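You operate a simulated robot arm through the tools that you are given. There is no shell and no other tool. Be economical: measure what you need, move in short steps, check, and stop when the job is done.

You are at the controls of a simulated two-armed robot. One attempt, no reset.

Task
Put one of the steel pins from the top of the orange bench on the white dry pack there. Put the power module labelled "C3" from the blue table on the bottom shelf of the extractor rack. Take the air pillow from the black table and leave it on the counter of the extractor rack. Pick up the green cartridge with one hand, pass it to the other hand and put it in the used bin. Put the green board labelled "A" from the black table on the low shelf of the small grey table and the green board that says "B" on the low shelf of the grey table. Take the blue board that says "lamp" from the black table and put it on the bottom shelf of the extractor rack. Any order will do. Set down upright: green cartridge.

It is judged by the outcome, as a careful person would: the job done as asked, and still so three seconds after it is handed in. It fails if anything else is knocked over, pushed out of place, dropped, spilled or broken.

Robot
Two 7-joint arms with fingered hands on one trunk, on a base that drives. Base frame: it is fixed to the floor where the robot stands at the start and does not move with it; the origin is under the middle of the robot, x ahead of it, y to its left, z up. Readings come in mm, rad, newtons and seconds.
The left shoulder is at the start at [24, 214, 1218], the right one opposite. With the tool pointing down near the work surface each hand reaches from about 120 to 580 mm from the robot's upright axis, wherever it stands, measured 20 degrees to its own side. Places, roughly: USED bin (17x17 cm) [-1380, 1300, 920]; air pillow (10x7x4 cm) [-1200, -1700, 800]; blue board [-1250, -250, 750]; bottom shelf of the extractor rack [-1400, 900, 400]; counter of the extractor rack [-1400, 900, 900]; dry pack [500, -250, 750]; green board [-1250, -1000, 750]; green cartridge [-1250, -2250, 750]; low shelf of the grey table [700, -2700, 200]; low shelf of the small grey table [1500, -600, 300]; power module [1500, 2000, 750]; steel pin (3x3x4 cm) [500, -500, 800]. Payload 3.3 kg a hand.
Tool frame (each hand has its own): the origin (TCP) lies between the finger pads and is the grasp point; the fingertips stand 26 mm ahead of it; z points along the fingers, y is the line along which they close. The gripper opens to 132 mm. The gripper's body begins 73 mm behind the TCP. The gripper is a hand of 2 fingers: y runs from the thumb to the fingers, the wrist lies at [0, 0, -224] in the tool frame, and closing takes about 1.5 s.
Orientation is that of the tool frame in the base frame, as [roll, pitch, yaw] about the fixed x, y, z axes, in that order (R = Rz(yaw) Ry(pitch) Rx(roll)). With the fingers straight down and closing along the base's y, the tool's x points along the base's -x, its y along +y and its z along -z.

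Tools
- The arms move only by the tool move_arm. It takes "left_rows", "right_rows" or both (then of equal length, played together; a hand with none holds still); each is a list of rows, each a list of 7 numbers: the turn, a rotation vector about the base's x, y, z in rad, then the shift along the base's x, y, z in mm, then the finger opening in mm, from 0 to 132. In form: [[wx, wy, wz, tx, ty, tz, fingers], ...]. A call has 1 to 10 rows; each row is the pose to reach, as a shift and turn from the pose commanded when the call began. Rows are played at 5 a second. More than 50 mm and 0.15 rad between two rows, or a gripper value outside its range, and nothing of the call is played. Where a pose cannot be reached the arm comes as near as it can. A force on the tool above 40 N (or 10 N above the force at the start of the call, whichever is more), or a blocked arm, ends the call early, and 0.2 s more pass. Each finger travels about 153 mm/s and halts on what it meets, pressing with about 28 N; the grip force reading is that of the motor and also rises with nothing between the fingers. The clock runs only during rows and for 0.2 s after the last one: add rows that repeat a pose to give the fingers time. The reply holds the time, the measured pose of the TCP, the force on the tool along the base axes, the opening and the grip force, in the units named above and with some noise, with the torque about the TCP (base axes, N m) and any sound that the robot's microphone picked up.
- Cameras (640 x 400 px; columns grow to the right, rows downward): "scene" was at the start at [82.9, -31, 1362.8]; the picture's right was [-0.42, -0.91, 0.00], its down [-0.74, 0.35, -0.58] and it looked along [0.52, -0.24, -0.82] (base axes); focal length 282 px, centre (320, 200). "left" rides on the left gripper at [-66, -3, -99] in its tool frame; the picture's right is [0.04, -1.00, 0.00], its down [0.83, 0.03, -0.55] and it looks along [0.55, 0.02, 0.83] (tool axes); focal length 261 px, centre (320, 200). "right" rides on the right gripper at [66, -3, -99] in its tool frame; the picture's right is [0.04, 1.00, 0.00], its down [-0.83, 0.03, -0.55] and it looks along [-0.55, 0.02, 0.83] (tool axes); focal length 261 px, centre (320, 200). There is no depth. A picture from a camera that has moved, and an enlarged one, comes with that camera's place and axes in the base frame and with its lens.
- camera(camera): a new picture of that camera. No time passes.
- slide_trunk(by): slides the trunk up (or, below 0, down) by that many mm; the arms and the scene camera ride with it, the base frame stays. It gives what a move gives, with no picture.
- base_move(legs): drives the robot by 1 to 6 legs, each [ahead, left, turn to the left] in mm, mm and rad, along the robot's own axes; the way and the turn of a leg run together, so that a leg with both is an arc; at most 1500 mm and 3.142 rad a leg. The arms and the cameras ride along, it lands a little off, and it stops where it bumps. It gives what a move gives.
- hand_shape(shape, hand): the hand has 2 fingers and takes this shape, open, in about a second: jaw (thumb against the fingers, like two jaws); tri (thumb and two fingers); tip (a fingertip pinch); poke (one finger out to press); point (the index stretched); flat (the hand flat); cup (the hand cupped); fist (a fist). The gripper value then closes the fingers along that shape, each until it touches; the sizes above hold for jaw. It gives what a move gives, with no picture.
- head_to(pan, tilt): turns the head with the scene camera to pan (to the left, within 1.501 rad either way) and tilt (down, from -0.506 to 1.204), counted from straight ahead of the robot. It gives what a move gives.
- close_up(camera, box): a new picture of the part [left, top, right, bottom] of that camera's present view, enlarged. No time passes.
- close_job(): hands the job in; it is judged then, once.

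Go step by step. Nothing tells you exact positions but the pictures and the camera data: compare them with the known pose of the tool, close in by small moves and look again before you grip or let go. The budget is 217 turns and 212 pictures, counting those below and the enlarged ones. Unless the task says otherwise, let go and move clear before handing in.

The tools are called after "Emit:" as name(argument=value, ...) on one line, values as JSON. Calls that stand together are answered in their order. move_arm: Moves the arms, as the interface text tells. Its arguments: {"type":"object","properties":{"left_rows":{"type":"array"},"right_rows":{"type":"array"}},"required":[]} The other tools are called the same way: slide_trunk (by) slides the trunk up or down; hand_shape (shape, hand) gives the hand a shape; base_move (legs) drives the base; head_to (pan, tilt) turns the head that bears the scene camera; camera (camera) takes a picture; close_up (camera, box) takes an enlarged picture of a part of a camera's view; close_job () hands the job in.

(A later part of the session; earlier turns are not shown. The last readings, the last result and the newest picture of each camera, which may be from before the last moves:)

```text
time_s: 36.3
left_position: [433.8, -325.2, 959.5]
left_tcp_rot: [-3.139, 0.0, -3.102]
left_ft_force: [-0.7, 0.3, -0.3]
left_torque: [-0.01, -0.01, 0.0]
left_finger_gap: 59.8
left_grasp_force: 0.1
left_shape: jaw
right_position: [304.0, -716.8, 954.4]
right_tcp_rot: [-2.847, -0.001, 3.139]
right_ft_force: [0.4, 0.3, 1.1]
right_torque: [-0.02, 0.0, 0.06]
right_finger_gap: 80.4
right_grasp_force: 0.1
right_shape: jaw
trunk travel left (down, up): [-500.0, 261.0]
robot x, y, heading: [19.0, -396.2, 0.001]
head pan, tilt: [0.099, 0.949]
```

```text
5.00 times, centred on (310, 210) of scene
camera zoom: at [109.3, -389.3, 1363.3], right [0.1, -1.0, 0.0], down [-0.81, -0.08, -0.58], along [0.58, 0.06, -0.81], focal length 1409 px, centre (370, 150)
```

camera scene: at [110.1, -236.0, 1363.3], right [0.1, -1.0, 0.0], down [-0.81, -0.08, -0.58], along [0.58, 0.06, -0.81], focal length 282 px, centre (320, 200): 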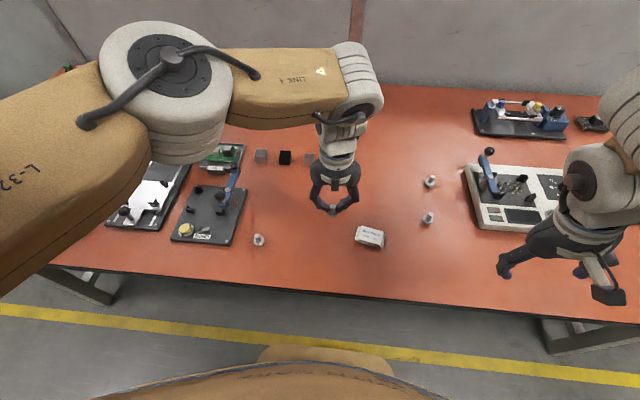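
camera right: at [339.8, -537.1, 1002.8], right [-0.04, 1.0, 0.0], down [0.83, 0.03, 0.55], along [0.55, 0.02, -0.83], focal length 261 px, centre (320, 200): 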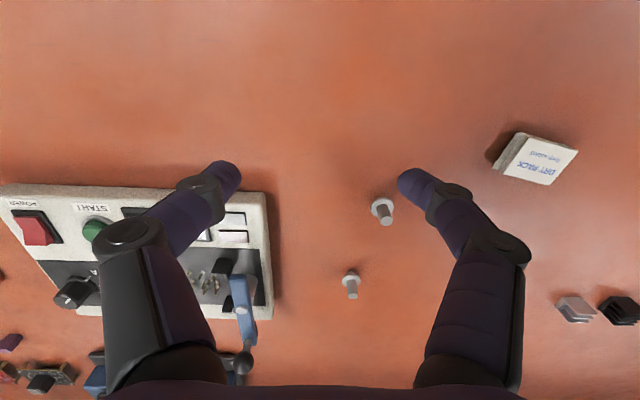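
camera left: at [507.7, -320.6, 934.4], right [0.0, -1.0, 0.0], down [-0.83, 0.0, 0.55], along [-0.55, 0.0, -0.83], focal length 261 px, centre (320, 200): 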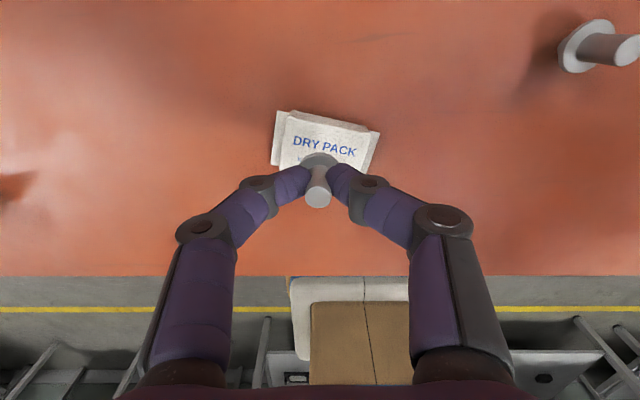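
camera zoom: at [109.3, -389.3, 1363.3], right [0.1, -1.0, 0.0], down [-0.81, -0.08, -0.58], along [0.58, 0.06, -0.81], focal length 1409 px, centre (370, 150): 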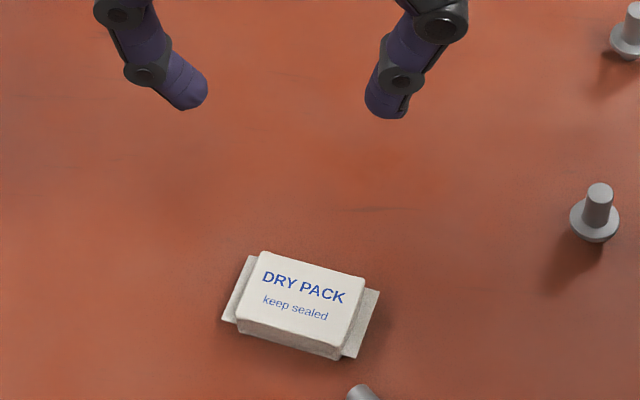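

The pin isn't on the pack; something pin-like is in front of it. I'll look at the whole area.

Emit:
close_up(camera="scene", box=[240, 180, 400, 300])

Emit:
camera(camera="left")

```text
3.33 times, centred on (320, 240) of scene
camera zoom: at [109.3, -389.3, 1363.3], right [0.1, -1.0, 0.0], down [-0.81, -0.08, -0.58], along [0.58, 0.06, -0.81], focal length 939 px, centre (320, 67)
```

zoom: 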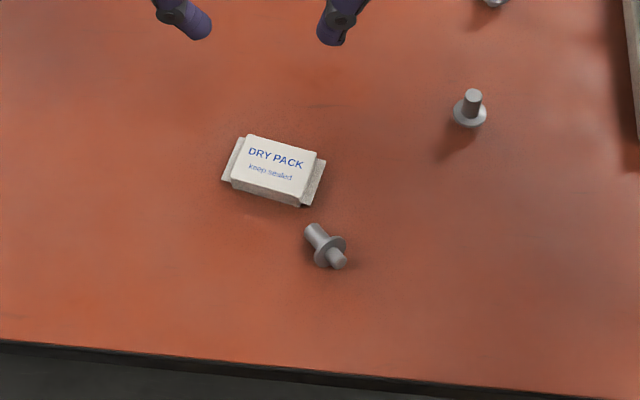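

```text
183 pictures are left
camera left: at [499.6, -324.9, 1058.0], right [0.0, -1.0, 0.0], down [-0.83, 0.0, 0.55], along [-0.55, 0.0, -0.83], focal length 261 px, centre (320, 200)
```

left: 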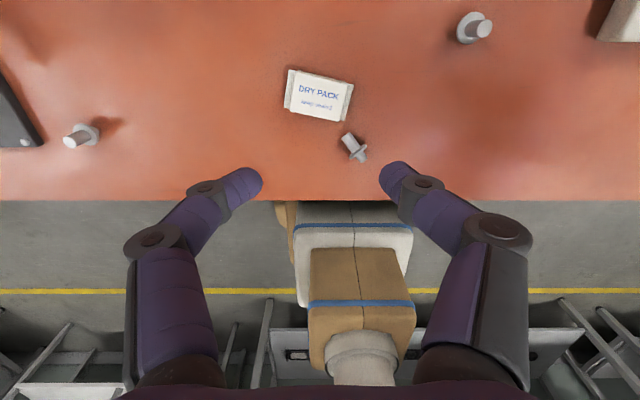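

The pin has a short stub below its collar and toppled off the pack when released. It's lying just in front of the pack; I'll zoom to plan a re-grip.

Emit:
close_up(camera="left", box=[270, 60, 390, 180])

Emit:
close_up(camera="scene", box=[285, 205, 345, 255])

```text
3.33 times, centred on (330, 120) of left
camera zoom: at [499.6, -324.9, 1058.0], right [0.0, -1.0, 0.0], down [-0.83, 0.0, 0.55], along [-0.55, 0.0, -0.83], focal length 869 px, centre (287, 467)
```

zoom: 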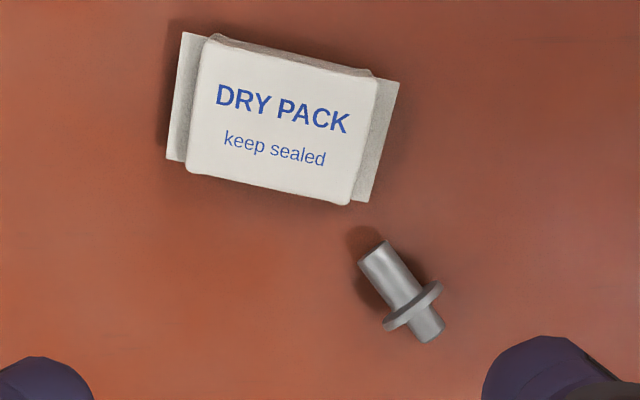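

```text
8.00 times, centred on (315, 230) of scene
camera zoom: at [109.3, -389.3, 1363.3], right [0.1, -1.0, 0.0], down [-0.81, -0.08, -0.58], along [0.58, 0.06, -0.81], focal length 2255 px, centre (360, -40)
```

zoom: 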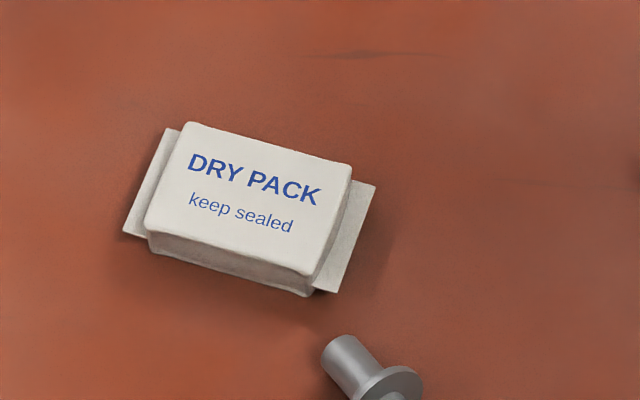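

The pin lies with its stem centre near [388, -362, 765], axis about 32° from +x; the pack centre is [440, -323]. I'll turn the hand across the stem and hover over it.

Emit:
move_arm(left_rows=[[0, 0, 0.13, -10, -9, -30, 60], [0, 0, 0.26, -20, -18, -60, 60], [0, 0, 0.39, -32, -27, -90, 50], [0, 0, 0.52, -43, -36, -120, 50], [0, 0, 0.52, -43, -36, -130, 50]])

Emit:
camera(camera="left")

Emit:
close_up(camera="scene", box=[260, 190, 380, 280])

```text
time_s: 37.5
left_position: [391.3, -359.3, 828.3]
left_tcp_rot: [-3.139, 0.001, -2.581]
left_ft_force: [0.1, 0.5, 0.3]
left_torque: [-0.03, -0.01, -0.01]
left_finger_gap: 50.4
left_grasp_force: 0.1
left_shape: jaw
right_position: [305.4, -714.7, 952.9]
right_tcp_rot: [-2.847, 0.0, 3.138]
right_ft_force: [-0.1, -0.3, 0.3]
right_torque: [-0.01, -0.06, -0.02]
right_finger_gap: 80.3
right_grasp_force: 0.0
right_shape: jaw
trunk travel left (down, up): [-500.0, 261.0]
robot x, y, heading: [15.2, -395.5, -0.001]
head pan, tilt: [0.099, 0.949]
```

```text
180 pictures are left
camera left: at [447.6, -326.1, 927.8], right [0.5, -0.87, 0.0], down [-0.72, -0.41, 0.55], along [-0.48, -0.28, -0.83], focal length 261 px, centre (320, 200)
```

left: 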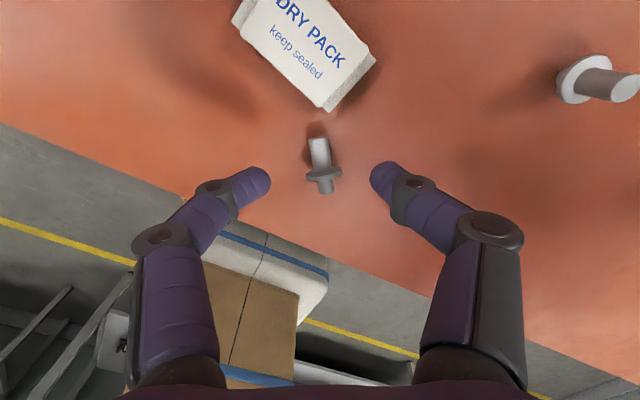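

```text
4.44 times, centred on (320, 235) of scene
camera zoom: at [109.7, -389.1, 1363.3], right [0.1, -1.0, 0.0], down [-0.81, -0.08, -0.58], along [0.58, 0.06, -0.81], focal length 1253 px, centre (320, 44)
```

zoom: 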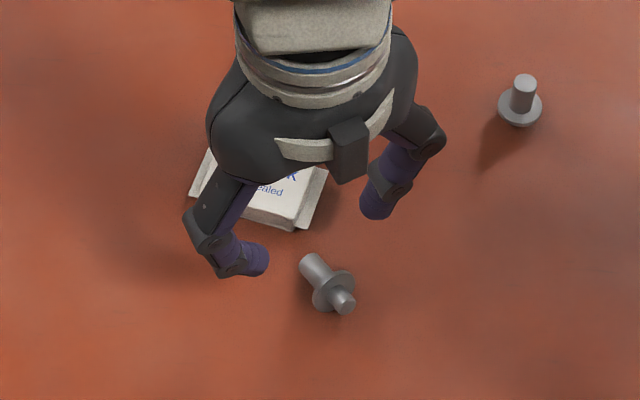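

The hand is lined up over the stem. I'll descend to just above the bench and close.

Emit:
move_arm(left_rows=[[0, 0, 0, 0, 0, -20, 50], [0, 0, 0, 0, 0, -34, 50], [0, 0, 0, 0, 0, -39, 50], [0, 0, 0, 0, 0, -39, 20], [0, 0, 0, 0, 0, -39, 0], [0, 0, 0, 0, 0, -39, 0], [0, 0, 0, 0, 0, -39, 0]])

Emit:
camera(camera="left")

```text
time_s: 39.1
left_position: [390.4, -358.5, 791.0]
left_tcp_rot: [-3.139, 0.001, -2.581]
left_ft_force: [1.4, -0.6, 2.4]
left_torque: [-0.01, -0.05, -0.02]
left_finger_gap: 5.3
left_grasp_force: 28.3
left_shape: jaw
right_position: [306.1, -715.6, 954.3]
right_tcp_rot: [-2.846, -0.001, 3.138]
right_ft_force: [0.3, 0.0, -0.6]
right_torque: [0.0, 0.02, 0.0]
right_finger_gap: 80.4
right_grasp_force: 0.0
right_shape: jaw
trunk travel left (down, up): [-500.0, 261.0]
robot x, y, heading: [20.4, -396.5, -0.005]
head pan, tilt: [0.099, 0.949]
```

```text
178 pictures are left
camera left: at [447.3, -326.9, 888.4], right [0.5, -0.87, 0.0], down [-0.72, -0.41, 0.55], along [-0.48, -0.28, -0.83], focal length 261 px, centre (320, 200)
```

left: 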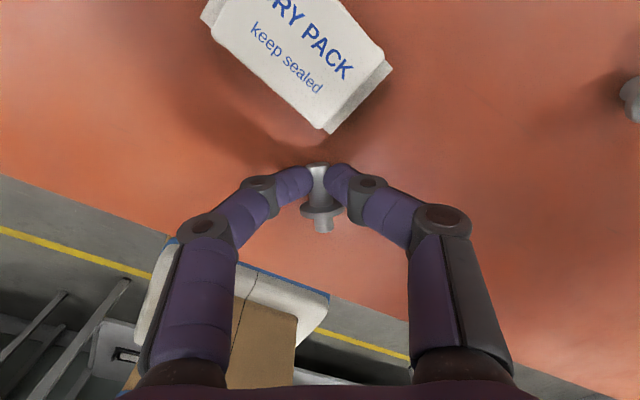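

The stem is gripped. I'll lift, turn it so it lies along the pack, and move over the pack's centre.

Emit:
move_arm(left_rows=[[0, 0, 0, 0, 0, 25, 0], [0, 0, 0, 0, 0, 50, 0], [0, 0, 0.12, 10, 8, 50, 0], [0, 0, 0.24, 20, 16, 50, 0], [0, 0, 0.36, 31, 24, 50, 0], [0, 0, 0.48, 41, 32, 50, 0], [0, 0, 0.6, 51, 40, 50, 0], [0, 0, 0.6, 51, 40, 30, 0]])

Emit:
camera(camera="left")

Emit:
close_up(camera="scene", box=[270, 180, 350, 240])

```text
time_s: 40.9
left_position: [443.1, -318.4, 820.6]
left_tcp_rot: [-3.14, 0.001, -1.98]
left_ft_force: [-0.2, 0.4, 0.4]
left_torque: [0.02, -0.03, 0.01]
left_finger_gap: 5.4
left_grasp_force: 28.2
left_shape: jaw
right_position: [305.6, -716.1, 954.0]
right_tcp_rot: [-2.848, -0.001, 3.137]
right_ft_force: [0.3, 0.2, 0.0]
right_torque: [0.0, 0.03, 0.02]
right_finger_gap: 80.3
right_grasp_force: 0.0
right_shape: jaw
trunk travel left (down, up): [-500.0, 261.0]
robot x, y, heading: [21.3, -393.3, 0.004]
head pan, tilt: [0.099, 0.949]
```

```text
177 pictures are left
camera left: at [471.8, -259.2, 919.1], right [0.9, -0.44, 0.0], down [-0.36, -0.75, 0.55], along [-0.24, -0.5, -0.83], focal length 261 px, centre (320, 200)
```

left: 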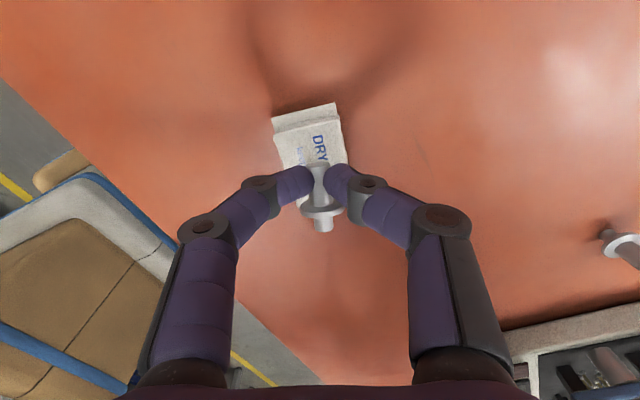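

```text
6.67 times, centred on (310, 210) of scene
camera zoom: at [109.8, -389.2, 1363.3], right [0.1, -1.0, 0.0], down [-0.81, -0.08, -0.58], along [0.58, 0.06, -0.81], focal length 1879 px, centre (387, 133)
```

zoom: 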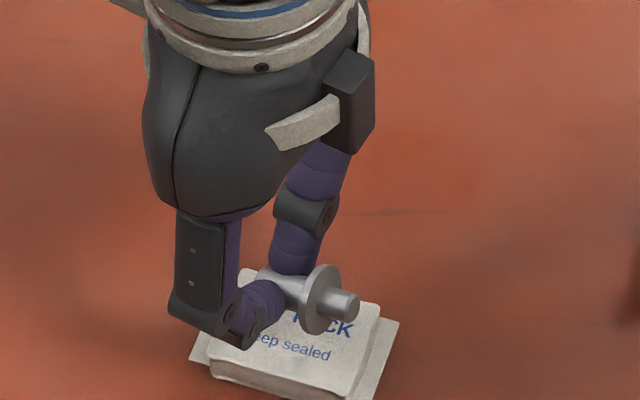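

The pin hangs lengthwise above the pack. I'll lower in small steps, checking force.

Emit:
move_arm(left_rows=[[0, 0, 0, 0, 0, -5, 0], [0, 0, 0, 0, 0, -9, 0], [0, 0, 0, 0, 0, -12, 0]])

Emit:
close_up(camera="scene", box=[270, 180, 350, 240])

```text
time_s: 41.7
left_position: [442.0, -319.6, 808.0]
left_tcp_rot: [-3.138, 0.003, -1.981]
left_ft_force: [0.1, 0.3, -0.5]
left_torque: [0.0, 0.03, -0.02]
left_finger_gap: 5.3
left_grasp_force: 27.8
left_shape: jaw
right_position: [305.6, -716.4, 954.0]
right_tcp_rot: [-2.848, 0.0, 3.139]
right_ft_force: [-0.5, 0.3, -0.2]
right_torque: [-0.01, 0.01, 0.03]
right_finger_gap: 80.4
right_grasp_force: 0.1
right_shape: jaw
trunk travel left (down, up): [-500.0, 261.0]
robot x, y, heading: [22.2, -394.0, -0.005]
head pan, tilt: [0.099, 0.949]
```

```text
6.67 times, centred on (310, 210) of scene
camera zoom: at [109.8, -389.1, 1363.3], right [0.1, -1.0, 0.0], down [-0.81, -0.08, -0.58], along [0.58, 0.06, -0.81], focal length 1879 px, centre (387, 133)
```

zoom: 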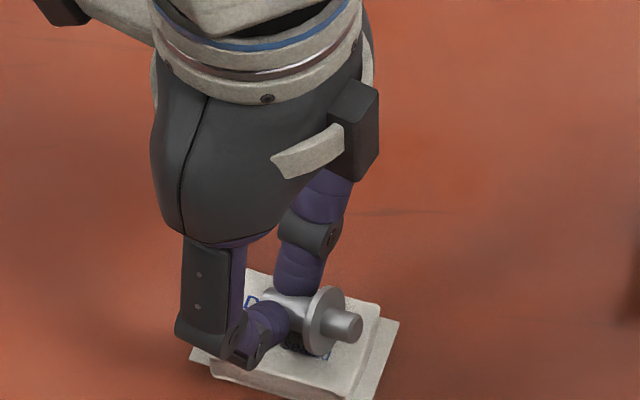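

Emit:
move_arm(left_rows=[[0, 0, 0, 0, 0, -1, 0], [0, 0, 0, 0, 0, -2, 0]])

```text
time_s: 42.3
left_position: [442.2, -320.3, 807.0]
left_tcp_rot: [-3.139, 0.002, -1.982]
left_ft_force: [-0.3, 0.9, 11.6]
left_torque: [0.0, 0.05, -0.02]
left_finger_gap: 5.3
left_grasp_force: 27.6
left_shape: jaw
right_position: [305.0, -716.2, 953.9]
right_tcp_rot: [-2.846, 0.0, 3.138]
right_ft_force: [0.2, -0.5, -0.1]
right_torque: [0.01, 0.02, -0.01]
right_finger_gap: 80.2
right_grasp_force: 0.0
right_shape: jaw
trunk travel left (down, up): [-500.0, 261.0]
robot x, y, heading: [16.9, -396.5, -0.002]
head pan, tilt: [0.099, 0.949]
```

Contact with about 12 N. I'll ease up about a millimetre and open in small increments.

Emit:
move_arm(left_rows=[[0, 0, 0, 0, 0, 1, 0], [0, 0, 0, 0, 0, 1, 6], [0, 0, 0, 0, 0, 1, 8], [0, 0, 0, 0, 0, 1, 10], [0, 0, 0, 0, 0, 1, 12], [0, 0, 0, 0, 0, 1, 15], [0, 0, 0, 0, 0, 1, 20], [0, 0, 0, 0, 0, 1, 30]])

Emit:
close_up(camera="scene", box=[270, 180, 350, 240])

```text
time_s: 44.1
left_position: [443.2, -320.3, 807.3]
left_tcp_rot: [3.141, -0.001, -1.981]
left_ft_force: [0.1, -0.9, -0.2]
left_torque: [-0.02, 0.0, 0.0]
left_finger_gap: 29.4
left_grasp_force: 0.0
left_shape: jaw
right_position: [303.9, -715.9, 953.6]
right_tcp_rot: [-2.846, 0.001, 3.138]
right_ft_force: [0.9, -0.2, 0.2]
right_torque: [0.0, 0.03, 0.02]
right_finger_gap: 80.7
right_grasp_force: 0.0
right_shape: jaw
trunk travel left (down, up): [-500.0, 261.0]
robot x, y, heading: [21.6, -394.8, -0.005]
head pan, tilt: [0.099, 0.949]
```

```text
6.67 times, centred on (310, 210) of scene
camera zoom: at [109.7, -389.1, 1363.3], right [0.1, -1.0, 0.0], down [-0.81, -0.08, -0.58], along [0.58, 0.06, -0.81], focal length 1879 px, centre (387, 133)
```

zoom: 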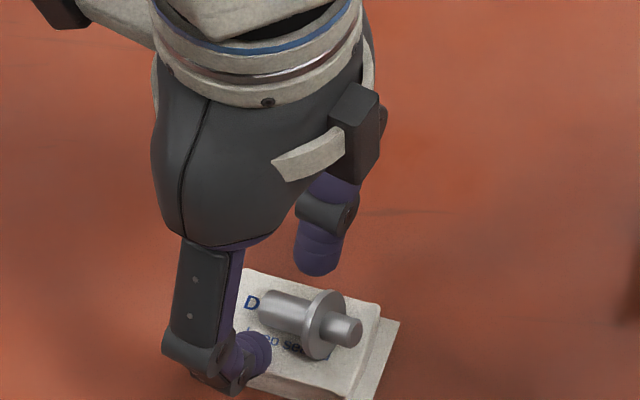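

The pin lies on the pack and the fingers are clear. I'll rise straight up and check it again.

Emit:
move_arm(left_rows=[[0, 0, 0, 0, 0, 20, 45], [0, 0, 0, 0, 0, 60, 50], [0, 0, 0, 0, 0, 100, 60], [0, 0, 0, 0, 0, 150, 60], [0, 0, 0, 0, 0, 150, 60]])

Emit:
close_up(camera="scene", box=[260, 170, 380, 260])

```text
time_s: 45.3
left_position: [440.5, -321.1, 957.8]
left_tcp_rot: [-3.141, -0.001, -1.981]
left_ft_force: [-0.1, -0.3, 0.6]
left_torque: [-0.02, 0.03, 0.02]
left_finger_gap: 59.6
left_grasp_force: 0.0
left_shape: jaw
right_position: [305.6, -717.3, 954.6]
right_tcp_rot: [-2.847, 0.001, 3.137]
right_ft_force: [0.5, 0.6, -0.3]
right_torque: [0.0, 0.01, 0.02]
right_finger_gap: 80.5
right_grasp_force: 0.0
right_shape: jaw
trunk travel left (down, up): [-500.0, 261.0]
robot x, y, heading: [19.8, -393.9, -0.003]
head pan, tilt: [0.099, 0.949]
```

```text
4.44 times, centred on (320, 215) of scene
camera zoom: at [110.1, -389.0, 1363.2], right [0.1, -1.0, 0.0], down [-0.81, -0.08, -0.58], along [0.58, 0.06, -0.81], focal length 1253 px, centre (320, 133)
```

zoom: 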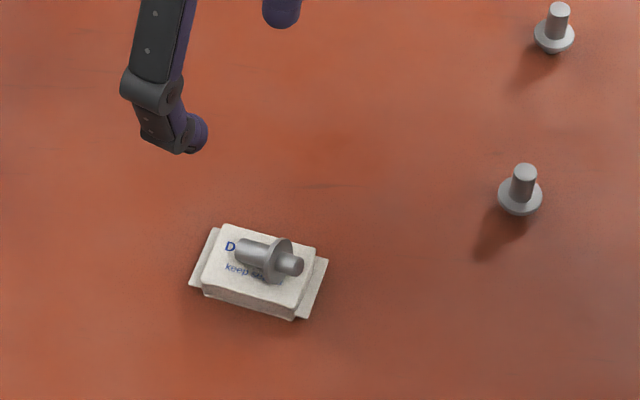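

The pin rests on the pack. Next I'll draw the hands in, back away from the bench, and look around.

Emit:
move_arm(left_rows=[[0, 0, -0.14, -30, 10, 10, 60], [0, 0, -0.28, -60, 20, 20, 60], [0, 0, -0.42, -90, 30, 30, 60], [0, 0, -0.56, -110, 40, 40, 60], [0, 0, -0.7, -120, 50, 40, 60], [0, 0, -0.84, -120, 60, 40, 60], [0, 0, -0.98, -120, 70, 40, 60], [0, 0, -1.12, -120, 80, 40, 60], [0, 0, -1.16, -120, 80, 40, 60]])

Emit:
base_move(legs=[[-500, 0, 0]])

Emit:
head_to(pan=-1.4, tilt=0.25)

Emit:
camera(camera="scene")

Emit:
head_to(pan=1.4, tilt=0.25)

Emit:
camera(camera="scene")

```text
time_s: 47.3
left_position: [321.6, -239.4, 997.4]
left_tcp_rot: [3.142, 0.001, 3.14]
left_ft_force: [0.6, 0.2, -0.4]
left_torque: [-0.02, 0.0, -0.01]
left_finger_gap: 59.4
left_grasp_force: 0.1
left_shape: jaw
right_position: [305.6, -716.2, 954.8]
right_tcp_rot: [-2.847, 0.0, 3.138]
right_ft_force: [-1.3, 0.2, -0.2]
right_torque: [0.01, -0.01, -0.04]
right_finger_gap: 80.4
right_grasp_force: 0.0
right_shape: jaw
trunk travel left (down, up): [-500.0, 261.0]
robot x, y, heading: [20.1, -398.2, 0.001]
head pan, tilt: [0.099, 0.949]
```

```text
time_s: 50.3
left_position: [-178.1, -239.1, 996.8]
left_tcp_rot: [-3.139, 0.002, -3.138]
left_ft_force: [-0.6, -0.5, 0.1]
left_torque: [0.02, -0.02, 0.01]
left_finger_gap: 59.9
left_grasp_force: 0.0
left_shape: jaw
right_position: [-192.9, -715.3, 954.1]
right_tcp_rot: [-2.848, 0.002, 3.141]
right_ft_force: [-0.5, -0.6, 0.9]
right_torque: [0.0, -0.03, -0.04]
right_finger_gap: 80.1
right_grasp_force: 0.1
right_shape: jaw
trunk travel left (down, up): [-500.0, 261.0]
robot x, y, heading: [-475.6, -392.9, 0.001]
head pan, tilt: [0.099, 0.949]
```

```text
time_s: 51.9
left_position: [-176.1, -238.4, 996.1]
left_tcp_rot: [-3.139, -0.001, -3.137]
left_ft_force: [-0.1, 0.1, -1.0]
left_torque: [0.02, 0.0, 0.01]
left_finger_gap: 59.6
left_grasp_force: 0.1
left_shape: jaw
right_position: [-192.3, -714.4, 955.1]
right_tcp_rot: [-2.849, 0.002, -3.141]
right_ft_force: [0.2, -0.5, -0.6]
right_torque: [0.02, 0.02, 0.02]
right_finger_gap: 80.4
right_grasp_force: 0.0
right_shape: jaw
trunk travel left (down, up): [-500.0, 261.0]
robot x, y, heading: [-476.1, -394.1, -0.005]
head pan, tilt: [-1.4, 0.25]
```

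```text
172 pictures are left
camera scene: at [-445.2, -487.6, 1423.9], right [-0.99, -0.17, 0.0], down [-0.04, 0.24, -0.97], along [0.17, -0.95, -0.25], focal length 282 px, centre (320, 200)
```

scene: 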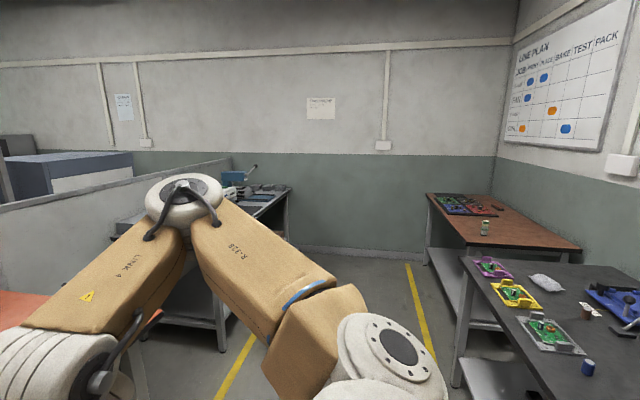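

```text
time_s: 54.3
left_position: [-177.0, -238.7, 996.8]
left_tcp_rot: [-3.138, 0.001, -3.138]
left_ft_force: [-0.6, 0.1, 0.9]
left_torque: [-0.02, 0.02, 0.05]
left_finger_gap: 59.8
left_grasp_force: 0.1
left_shape: jaw
right_position: [-191.5, -714.3, 953.9]
right_tcp_rot: [-2.847, 0.0, 3.141]
right_ft_force: [0.8, -0.9, -0.2]
right_torque: [0.02, 0.02, -0.01]
right_finger_gap: 80.4
right_grasp_force: 0.0
right_shape: jaw
trunk travel left (down, up): [-500.0, 261.0]
robot x, y, heading: [-476.9, -395.6, 0.001]
head pan, tilt: [1.4, 0.25]
```

```text
171 pictures are left
camera scene: at [-445.4, -303.5, 1423.9], right [0.99, -0.17, 0.0], down [-0.04, -0.24, -0.97], along [0.16, 0.95, -0.25], focal length 282 px, centre (320, 200)
```

scene: 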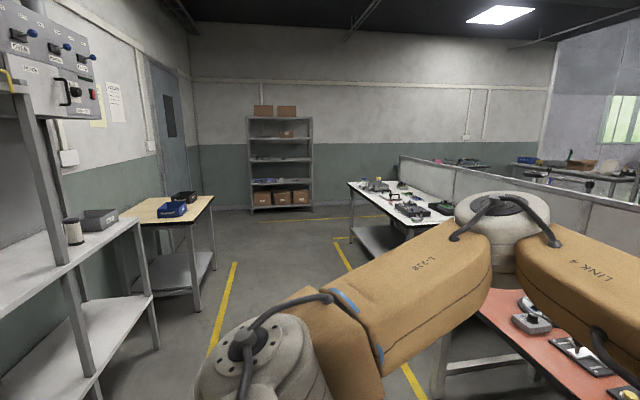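

The black table lies behind me (edge near x ≈ -940), the cartridge on a brown table beyond. I'll straighten the right hand, turn round to face the black table, and look.

Emit:
move_arm(right_rows=[[0.14, 0, 0, 0, 0, 20, 80], [0.295, 0, 0, 0, 0, 40, 80]])

Emit:
base_move(legs=[[0, 0, 3.1416]])

Emit:
head_to(pan=0, tilt=0.6)

Emit:
camera(camera="scene")

Emit:
head_to(pan=0.9, tilt=0.5)

Emit:
camera(camera="scene")

```text
refused: row 2 steps farther than a row can; nothing moved
```

```text
refused: 3.1416 is not a number from -3.14159 to 3.14159
```

```text
time_s: 55.9
left_position: [-176.5, -237.5, 995.4]
left_tcp_rot: [-3.14, 0.0, -3.137]
left_ft_force: [-0.6, -0.1, 0.2]
left_torque: [0.0, -0.02, 0.0]
left_finger_gap: 59.6
left_grasp_force: 0.0
left_shape: jaw
right_position: [-192.3, -714.1, 953.4]
right_tcp_rot: [-2.847, 0.0, -3.141]
right_ft_force: [-0.1, -0.4, 0.2]
right_torque: [0.03, 0.03, 0.02]
right_finger_gap: 80.4
right_grasp_force: 0.0
right_shape: jaw
trunk travel left (down, up): [-500.0, 261.0]
robot x, y, heading: [-478.9, -397.8, -0.004]
head pan, tilt: [0.0, 0.6]
```

```text
170 pictures are left
camera scene: at [-372.9, -395.4, 1391.7], right [0.0, -1.0, 0.0], down [-0.56, 0.0, -0.83], along [0.83, 0.0, -0.56], focal length 282 px, centre (320, 200)
```

scene: 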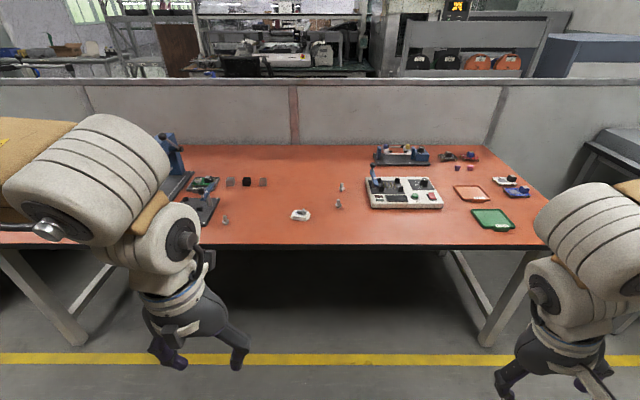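

```text
time_s: 57.1
left_position: [-176.5, -238.9, 997.4]
left_tcp_rot: [-3.139, -0.001, -3.137]
left_ft_force: [-0.5, -1.0, 0.3]
left_torque: [-0.02, -0.01, -0.02]
left_finger_gap: 59.7
left_grasp_force: 0.1
left_shape: jaw
right_position: [-191.9, -713.6, 953.6]
right_tcp_rot: [-2.848, -0.001, 3.142]
right_ft_force: [-0.3, -0.2, -0.3]
right_torque: [-0.01, -0.01, 0.02]
right_finger_gap: 80.5
right_grasp_force: 0.0
right_shape: jaw
trunk travel left (down, up): [-500.0, 261.0]
robot x, y, heading: [-474.8, -399.7, 0.003]
head pan, tilt: [0.901, 0.499]
```

```text
169 pictures are left
camera scene: at [-404.7, -324.3, 1400.8], right [0.78, -0.62, 0.0], down [-0.3, -0.38, -0.88], along [0.55, 0.69, -0.48], focal length 282 px, centre (320, 200)
```

scene: 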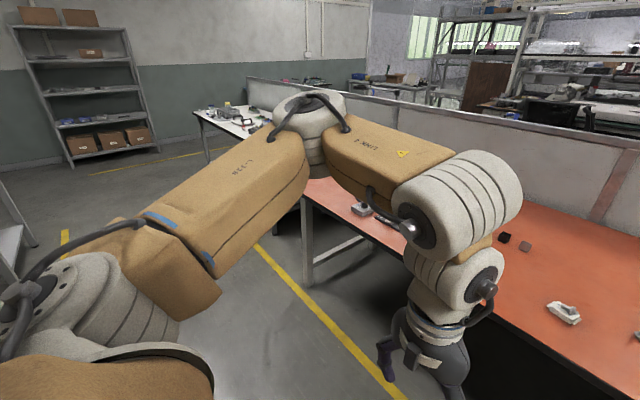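

The limits refused those two commands; I'll redo them within bounds.

Emit:
move_arm(right_rows=[[0.14, 0, 0, 0, 0, 20, 80], [0.28, 0, 0, 0, 0, 40, 80], [0.295, 0, 0, 0, 0, 45, 80]])

Emit:
base_move(legs=[[0, 0, 3.14]])

Emit:
head_to(pan=0, tilt=0.6)

Emit:
camera(camera="scene")

Emit:
head_to(pan=0.8, tilt=0.6)

Emit:
camera(camera="scene")

```text
time_s: 57.9
left_position: [-176.8, -237.9, 997.9]
left_tcp_rot: [-3.139, 0.0, -3.14]
left_ft_force: [0.8, -0.1, -0.1]
left_torque: [0.0, 0.01, 0.0]
left_finger_gap: 59.7
left_grasp_force: 0.0
left_shape: jaw
right_position: [-192.8, -714.3, 999.5]
right_tcp_rot: [3.14, 0.0, 3.14]
right_ft_force: [-0.2, 0.4, 0.2]
right_torque: [0.01, 0.01, 0.0]
right_finger_gap: 80.4
right_grasp_force: 0.1
right_shape: jaw
trunk travel left (down, up): [-500.0, 261.0]
robot x, y, heading: [-475.9, -392.0, -0.001]
head pan, tilt: [0.901, 0.499]
```

```text
time_s: 65.5
left_position: [-790.1, -532.8, 996.5]
left_tcp_rot: [-3.139, 0.001, -0.059]
left_ft_force: [0.4, 0.0, -0.1]
left_torque: [-0.01, -0.02, 0.02]
left_finger_gap: 59.8
left_grasp_force: 0.0
left_shape: jaw
right_position: [-743.4, -59.8, 998.5]
right_tcp_rot: [-3.14, 0.0, -0.062]
right_ft_force: [0.7, 0.9, 0.5]
right_torque: [0.03, 0.02, -0.01]
right_finger_gap: 80.2
right_grasp_force: 0.0
right_shape: jaw
trunk travel left (down, up): [-500.0, 261.0]
robot x, y, heading: [-478.3, -395.0, 3.08]
head pan, tilt: [0.901, 0.499]
```

```text
time_s: 66.7
left_position: [-790.2, -533.1, 996.8]
left_tcp_rot: [-3.139, -0.001, -0.06]
left_ft_force: [0.8, -0.1, -0.1]
left_torque: [-0.01, 0.01, -0.01]
left_finger_gap: 59.8
left_grasp_force: 0.0
left_shape: jaw
right_position: [-744.1, -58.3, 999.2]
right_tcp_rot: [-3.14, 0.001, -0.062]
right_ft_force: [0.5, 0.1, -0.2]
right_torque: [-0.02, 0.01, -0.03]
right_finger_gap: 79.8
right_grasp_force: 0.1
right_shape: jaw
trunk travel left (down, up): [-500.0, 261.0]
robot x, y, heading: [-479.1, -395.4, 3.08]
head pan, tilt: [0.0, 0.6]
```

```text
168 pictures are left
camera scene: at [-582.5, -389.1, 1391.7], right [0.06, 1.0, 0.0], down [0.56, -0.03, -0.82], along [-0.82, 0.05, -0.57], focal length 282 px, centre (320, 200)
```

scene: 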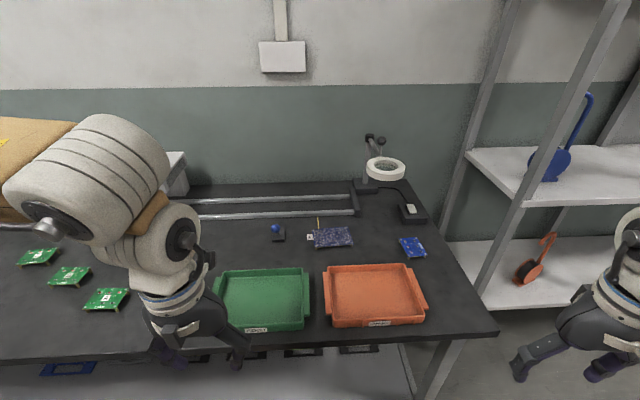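

```text
time_s: 67.8
left_position: [-789.6, -532.7, 996.2]
left_tcp_rot: [-3.139, -0.001, -0.06]
left_ft_force: [-0.5, 0.4, 0.0]
left_torque: [0.0, 0.0, 0.0]
left_finger_gap: 59.8
left_grasp_force: 0.1
left_shape: jaw
right_position: [-745.2, -58.4, 997.9]
right_tcp_rot: [-3.141, 0.001, -0.062]
right_ft_force: [0.1, 0.5, -0.2]
right_torque: [-0.05, 0.0, -0.01]
right_finger_gap: 80.3
right_grasp_force: 0.0
right_shape: jaw
trunk travel left (down, up): [-500.0, 261.0]
robot x, y, heading: [-475.8, -395.4, 3.078]
head pan, tilt: [0.799, 0.6]
```

```text
167 pictures are left
camera scene: at [-559.7, -453.8, 1391.7], right [-0.67, 0.74, 0.0], down [0.42, 0.38, -0.83], along [-0.61, -0.55, -0.57], focal length 282 px, centre (320, 200)
```

scene: 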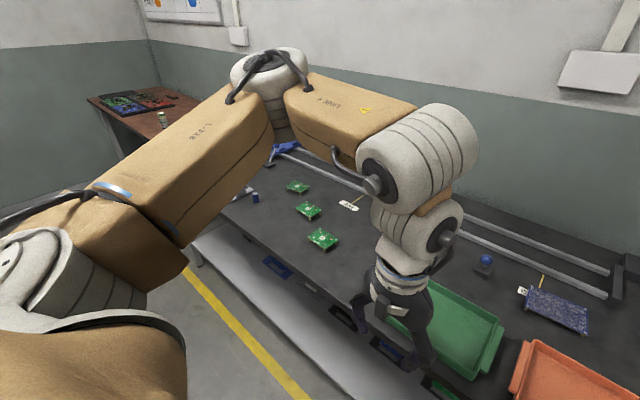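

Three green boards lie flat on the black table, and two blue ones further right. I'll zoom to read the labels.

Emit:
close_up(camera="scene", box=[270, 160, 370, 260])

Emit:
head_to(pan=-0.1, tilt=0.6)

Emit:
close_up(camera="scene", box=[240, 180, 420, 290])

```text
4.00 times, centred on (320, 210) of scene
camera zoom: at [-559.7, -453.8, 1391.7], right [-0.67, 0.74, 0.0], down [0.42, 0.38, -0.83], along [-0.61, -0.55, -0.57], focal length 1127 px, centre (320, 160)
```

zoom: 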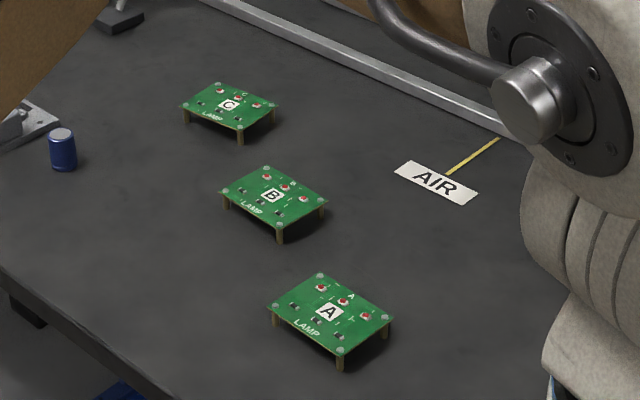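

```text
time_s: 69.0
left_position: [-790.0, -533.8, 995.8]
left_tcp_rot: [-3.14, 0.0, -0.06]
left_ft_force: [0.0, -0.3, -0.1]
left_torque: [0.01, -0.03, -0.03]
left_finger_gap: 59.7
left_grasp_force: 0.0
left_shape: jaw
right_position: [-744.9, -59.6, 998.0]
right_tcp_rot: [-3.141, 0.001, -0.062]
right_ft_force: [0.1, -0.1, -0.4]
right_torque: [-0.01, 0.0, 0.03]
right_finger_gap: 80.2
right_grasp_force: 0.1
right_shape: jaw
trunk travel left (down, up): [-500.0, 261.0]
robot x, y, heading: [-478.0, -398.2, 3.075]
head pan, tilt: [-0.099, 0.6]
```

```text
3.56 times, centred on (330, 235) of scene
camera zoom: at [-581.5, -380.3, 1391.7], right [0.16, 0.99, 0.0], down [0.56, -0.09, -0.82], along [-0.81, 0.13, -0.57], focal length 1002 px, centre (284, 76)
```

zoom: 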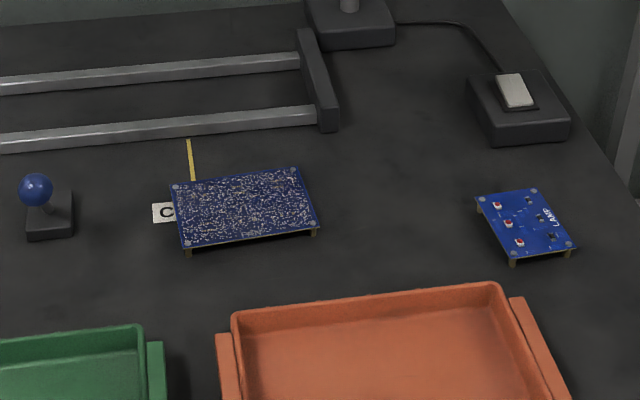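

Boards A and B are read off: A near [-1064, -897], B near [-1150, -1042], the blue LAMP board near [-1199, -62]. I'll start with the lamp: square up and strafe right to face it.

Emit:
base_move(legs=[[0, 0, 0.066], [0, -440, 0]])

Emit:
head_to(pan=-0.6, tilt=0.5)

Emit:
camera(camera="scene")

```text
time_s: 72.1
left_position: [-780.8, -106.9, 997.0]
left_tcp_rot: [-3.141, 0.0, 0.002]
left_ft_force: [0.7, -0.3, 0.1]
left_torque: [0.03, -0.01, -0.01]
left_finger_gap: 59.8
left_grasp_force: 0.0
left_shape: jaw
right_position: [-763.7, 368.6, 998.3]
right_tcp_rot: [-3.141, 0.0, -0.004]
right_ft_force: [0.1, -0.2, 0.8]
right_torque: [0.01, 0.02, 0.01]
right_finger_gap: 80.3
right_grasp_force: 0.0
right_shape: jaw
trunk travel left (down, up): [-500.0, 261.0]
robot x, y, heading: [-478.4, 51.7, 3.138]
head pan, tilt: [-0.099, 0.6]
```

```text
time_s: 73.1
left_position: [-781.1, -108.1, 996.8]
left_tcp_rot: [-3.14, 0.0, 0.0]
left_ft_force: [-0.3, -0.5, -0.8]
left_torque: [-0.04, 0.0, -0.01]
left_finger_gap: 59.6
left_grasp_force: 0.0
left_shape: jaw
right_position: [-764.4, 368.1, 998.9]
right_tcp_rot: [3.141, 0.001, -0.003]
right_ft_force: [-0.2, 0.7, -0.6]
right_torque: [0.02, 0.01, -0.04]
right_finger_gap: 80.3
right_grasp_force: 0.0
right_shape: jaw
trunk travel left (down, up): [-500.0, 261.0]
robot x, y, heading: [-482.2, 49.7, 3.144]
head pan, tilt: [-0.6, 0.499]
```

```text
164 pictures are left
camera scene: at [-569.7, 99.8, 1400.8], right [0.57, 0.82, 0.0], down [0.4, -0.27, -0.88], along [-0.72, 0.5, -0.48], focal length 282 px, centre (320, 200)
```

scene: 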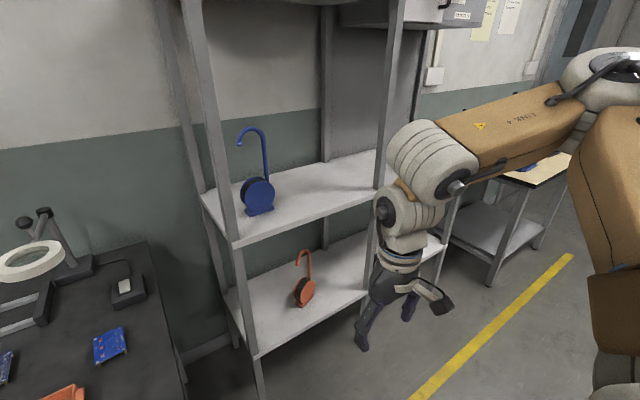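

The rack's front is at x ≈ -1240, its left bay from y 264 to 897, with the bottom shelf at z ≈ 400 free beside the orange item. I'll move up to the table and pitch the left hand's fingers forward, so one grip serves both pick and shelf placing.

Emit:
base_move(legs=[[150, 0, 0]])

Emit:
move_arm(left_rows=[[0, 0.13, 0, 0, 0, 0, 90], [0, 0.26, 0, 0, 0, 0, 90], [0, 0.39, 0, 0, 0, 0, 90], [0, 0.52, 0, 0, 0, 0, 90], [0, 0.65, 0, 0, 0, 0, 90], [0, 0.78, 0, 0, 0, 0, 90], [0, 0.91, 0, 0, 0, 0, 90], [0, 1.0, 0, 0, 0, 0, 90]])

Emit:
camera(camera="left")

```text
time_s: 74.5
left_position: [-934.8, -107.0, 996.8]
left_tcp_rot: [-3.141, 0.0, 0.0]
left_ft_force: [0.3, 0.1, -0.6]
left_torque: [0.0, 0.01, 0.01]
left_finger_gap: 59.6
left_grasp_force: 0.1
left_shape: jaw
right_position: [-917.7, 369.0, 998.2]
right_tcp_rot: [3.141, -0.001, -0.003]
right_ft_force: [-0.1, 0.8, -0.6]
right_torque: [0.03, -0.04, 0.0]
right_finger_gap: 80.2
right_grasp_force: 0.2
right_shape: jaw
trunk travel left (down, up): [-500.0, 261.0]
robot x, y, heading: [-631.9, 46.8, 3.141]
head pan, tilt: [-0.6, 0.499]
```

```text
time_s: 76.2
left_position: [-1017.1, -111.5, 1017.6]
left_tcp_rot: [-3.017, 0.9, 0.21]
left_ft_force: [-0.1, 0.2, -1.0]
left_torque: [0.05, 0.03, -0.03]
left_finger_gap: 89.8
left_grasp_force: 0.0
left_shape: jaw
left hand out of reach, approached as far as the arm can: row 3, 4, 5, 6, 7, 8
right_position: [-916.3, 368.7, 999.2]
right_tcp_rot: [-3.142, 0.0, -0.004]
right_ft_force: [1.2, 0.1, 1.2]
right_torque: [-0.01, 0.0, 0.01]
right_finger_gap: 80.5
right_grasp_force: 0.0
right_shape: jaw
trunk travel left (down, up): [-500.0, 261.0]
robot x, y, heading: [-634.7, 52.0, 3.139]
head pan, tilt: [-0.6, 0.499]
stopped in row 8 (left hand): the arm was blocked; the commanded pose is now the measured one
```

```text
163 pictures are left
camera left: at [-979.2, -113.8, 1129.2], right [-0.09, 1.0, 0.05], down [0.94, 0.1, -0.31], along [-0.32, 0.02, -0.95], focal length 261 px, centre (320, 200)
```

left: 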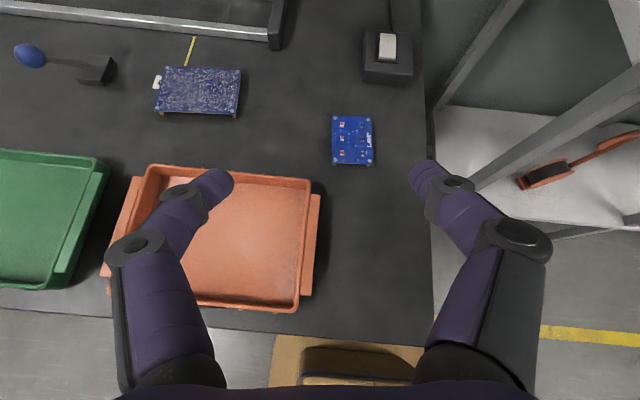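

The hand pitched to about 0.9 rad; the lamp board is confirmed at [-1201, -64]. I'll square the hand and bring it near the board.

Emit:
move_arm(left_rows=[[-0.02, 0, -0.03, -33, 12, -25, 90], [-0.04, 0, -0.06, -66, 24, -50, 90], [-0.06, 0, -0.09, -99, 36, -80, 90], [-0.077, 0, -0.113, -125, 48, -115, 90], [-0.077, 0, -0.113, -130, 48, -140, 90]])

Emit:
camera(camera="left")

```text
time_s: 77.3
left_position: [-1146.3, -63.9, 877.0]
left_tcp_rot: [3.138, 0.909, -0.011]
left_ft_force: [-0.1, 0.0, -0.1]
left_torque: [0.02, -0.01, 0.01]
left_finger_gap: 89.3
left_grasp_force: 0.1
left_shape: jaw
right_position: [-917.5, 368.4, 999.3]
right_tcp_rot: [-3.141, 0.0, -0.004]
right_ft_force: [-0.7, 0.2, -0.6]
right_torque: [0.02, 0.0, -0.03]
right_finger_gap: 80.5
right_grasp_force: 0.0
right_shape: jaw
trunk travel left (down, up): [-500.0, 261.0]
robot x, y, heading: [-632.0, 46.9, 3.138]
head pan, tilt: [-0.6, 0.499]
```

```text
162 pictures are left
camera left: at [-1108.1, -61.5, 988.9], right [0.03, 1.0, -0.03], down [0.95, -0.04, -0.32], along [-0.32, -0.02, -0.95], focal length 261 px, centre (320, 200)
```

left: 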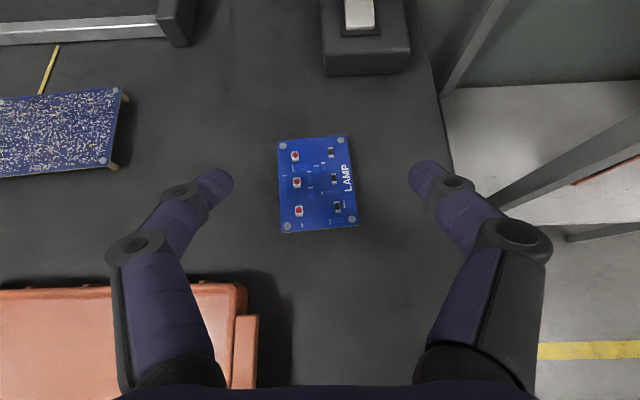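

The board is between the fingers ahead, turned by about 0.09 rad. I'll align and lower to just above grip height.

Emit:
move_arm(left_rows=[[0, 0, 0.04, -15, -2, -30, 90], [0, 0, 0.09, -30, -5, -60, 90], [0, 0, 0.09, -35, -5, -78, 90]])

Emit:
camera(camera="left")

```text
time_s: 78.2
left_position: [-1179.4, -69.2, 800.4]
left_tcp_rot: [3.138, 0.908, 0.079]
left_ft_force: [-0.6, -1.0, 0.9]
left_torque: [-0.04, 0.0, -0.01]
left_finger_gap: 90.2
left_grasp_force: 0.0
left_shape: jaw
right_position: [-916.4, 367.4, 998.9]
right_tcp_rot: [-3.141, 0.0, -0.002]
right_ft_force: [-0.3, 0.5, 0.7]
right_torque: [-0.01, -0.01, -0.02]
right_finger_gap: 80.1
right_grasp_force: 0.1
right_shape: jaw
trunk travel left (down, up): [-500.0, 261.0]
robot x, y, heading: [-628.8, 45.9, 3.137]
head pan, tilt: [-0.6, 0.499]
```

```text
161 pictures are left
camera left: at [-1143.0, -62.8, 912.2], right [-0.06, 1.0, -0.03], down [0.95, 0.04, -0.32], along [-0.32, -0.05, -0.95], focal length 261 px, centre (320, 200)
```

left: 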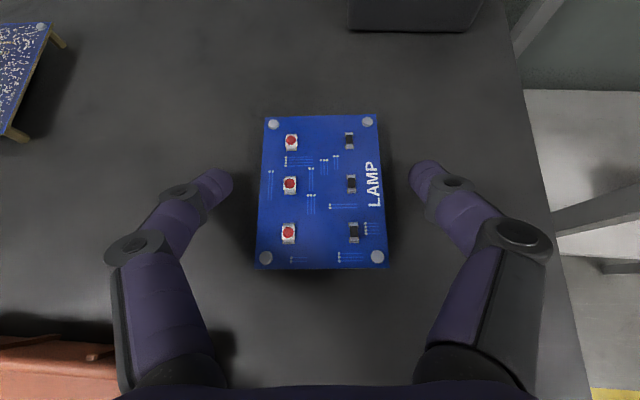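

Aligned, with the PCB at about z 780. I'll lower 7 mm and close on its edges.

Emit:
move_arm(left_rows=[[0, 0, 0, 0, 0, -4, 90], [0, 0, 0, 0, 0, -8, 90], [0, 0, 0, 0, 0, -8, 70], [0, 0, 0, 0, 0, -8, 50], [0, 0, 0, 0, 0, -8, 40], [0, 0, 0, 0, 0, -8, 40]])

Emit:
camera(camera="left")

```text
time_s: 78.8
left_position: [-1188.1, -66.6, 797.5]
left_tcp_rot: [-3.136, 0.927, 0.09]
left_ft_force: [2.3, 3.9, 17.9]
left_torque: [0.23, 0.29, -0.09]
left_finger_gap: 11.1
left_grasp_force: 23.8
left_shape: jaw
right_position: [-917.7, 368.6, 998.7]
right_tcp_rot: [-3.141, 0.001, -0.003]
right_ft_force: [-0.8, 0.7, -0.3]
right_torque: [-0.01, 0.01, 0.0]
right_finger_gap: 80.3
right_grasp_force: 0.1
right_shape: jaw
trunk travel left (down, up): [-500.0, 261.0]
robot x, y, heading: [-630.8, 45.4, 3.133]
head pan, tilt: [-0.6, 0.499]
stopped in row 3 (left hand): the force on the tool passed its limit at 42 N (the readings are from after the stop); the commanded pose is now the measured one
```

```text
160 pictures are left
camera left: at [-1147.4, -60.8, 909.5], right [-0.06, 1.0, -0.03], down [0.94, 0.05, -0.33], along [-0.33, -0.05, -0.94], focal length 261 px, centre (320, 200)
```

left: 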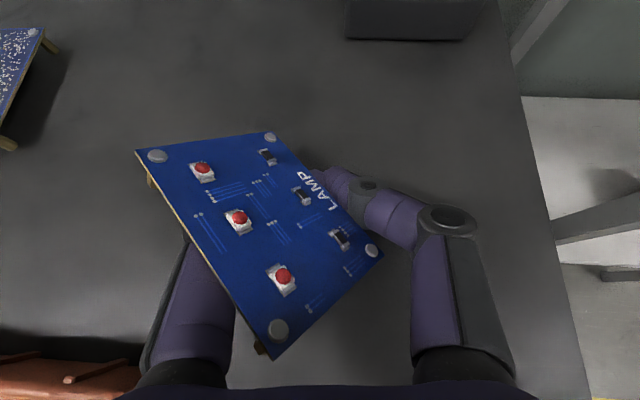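

The fingertips touched the table and the fingers slid beneath the board, tilting it. I'll look from the scene camera before freeing it.

Emit:
head_to(pan=0.2, tilt=0.75)

Emit:
camera(camera="scene")

```text
time_s: 79.9
left_position: [-1185.6, -66.7, 799.0]
left_tcp_rot: [3.141, 0.93, 0.087]
left_ft_force: [-5.9, 5.2, 26.9]
left_torque: [0.26, 0.61, -0.01]
left_finger_gap: 7.2
left_grasp_force: 27.5
left_shape: jaw
right_position: [-916.4, 368.4, 999.3]
right_tcp_rot: [-3.141, 0.001, -0.004]
right_ft_force: [-0.1, -0.5, -0.6]
right_torque: [-0.01, 0.01, 0.04]
right_finger_gap: 80.3
right_grasp_force: 0.1
right_shape: jaw
trunk travel left (down, up): [-500.0, 261.0]
robot x, y, heading: [-628.9, 49.0, 3.138]
head pan, tilt: [0.201, 0.75]
```

```text
159 pictures are left
camera scene: at [-726.7, 33.4, 1379.1], right [-0.2, 0.98, 0.0], down [0.67, 0.13, -0.73], along [-0.72, -0.14, -0.68], focal length 282 px, centre (320, 200)
```

scene: 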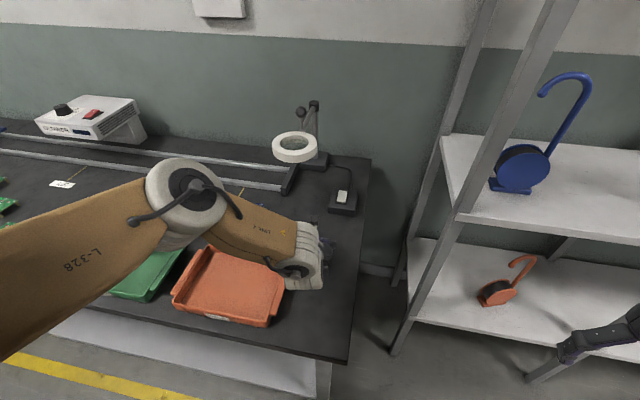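

Both fingers seem to be beneath the board. I'll raise the hand slightly to relieve the pressure and look again.

Emit:
move_arm(left_rows=[[0, 0, 0, 0, 0, 3, 0], [0, 0, 0, 0, 0, 8, 0], [0, 0, 0, 0, 0, 8, 0]])

Emit:
camera(camera="left")

```text
time_s: 80.7
left_position: [-1183.8, -68.1, 801.9]
left_tcp_rot: [3.138, 0.919, 0.085]
left_ft_force: [0.3, 0.1, -0.4]
left_torque: [0.03, -0.01, 0.0]
left_finger_gap: 6.4
left_grasp_force: 27.5
left_shape: jaw
right_position: [-916.8, 369.5, 999.3]
right_tcp_rot: [-3.141, 0.0, -0.002]
right_ft_force: [-0.2, -0.1, -0.3]
right_torque: [0.0, 0.03, -0.01]
right_finger_gap: 80.2
right_grasp_force: 0.0
right_shape: jaw
trunk travel left (down, up): [-500.0, 261.0]
robot x, y, heading: [-625.6, 47.9, 3.142]
head pan, tilt: [0.201, 0.75]
```

```text
158 pictures are left
camera left: at [-1145.1, -61.8, 913.5], right [-0.06, 1.0, -0.03], down [0.94, 0.05, -0.33], along [-0.32, -0.05, -0.94], focal length 261 px, centre (320, 200)
```

left: 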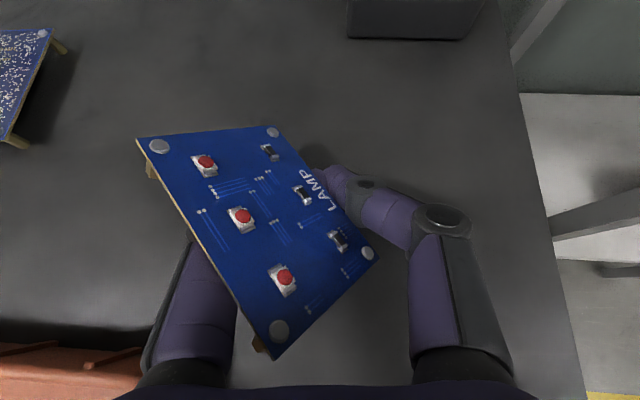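

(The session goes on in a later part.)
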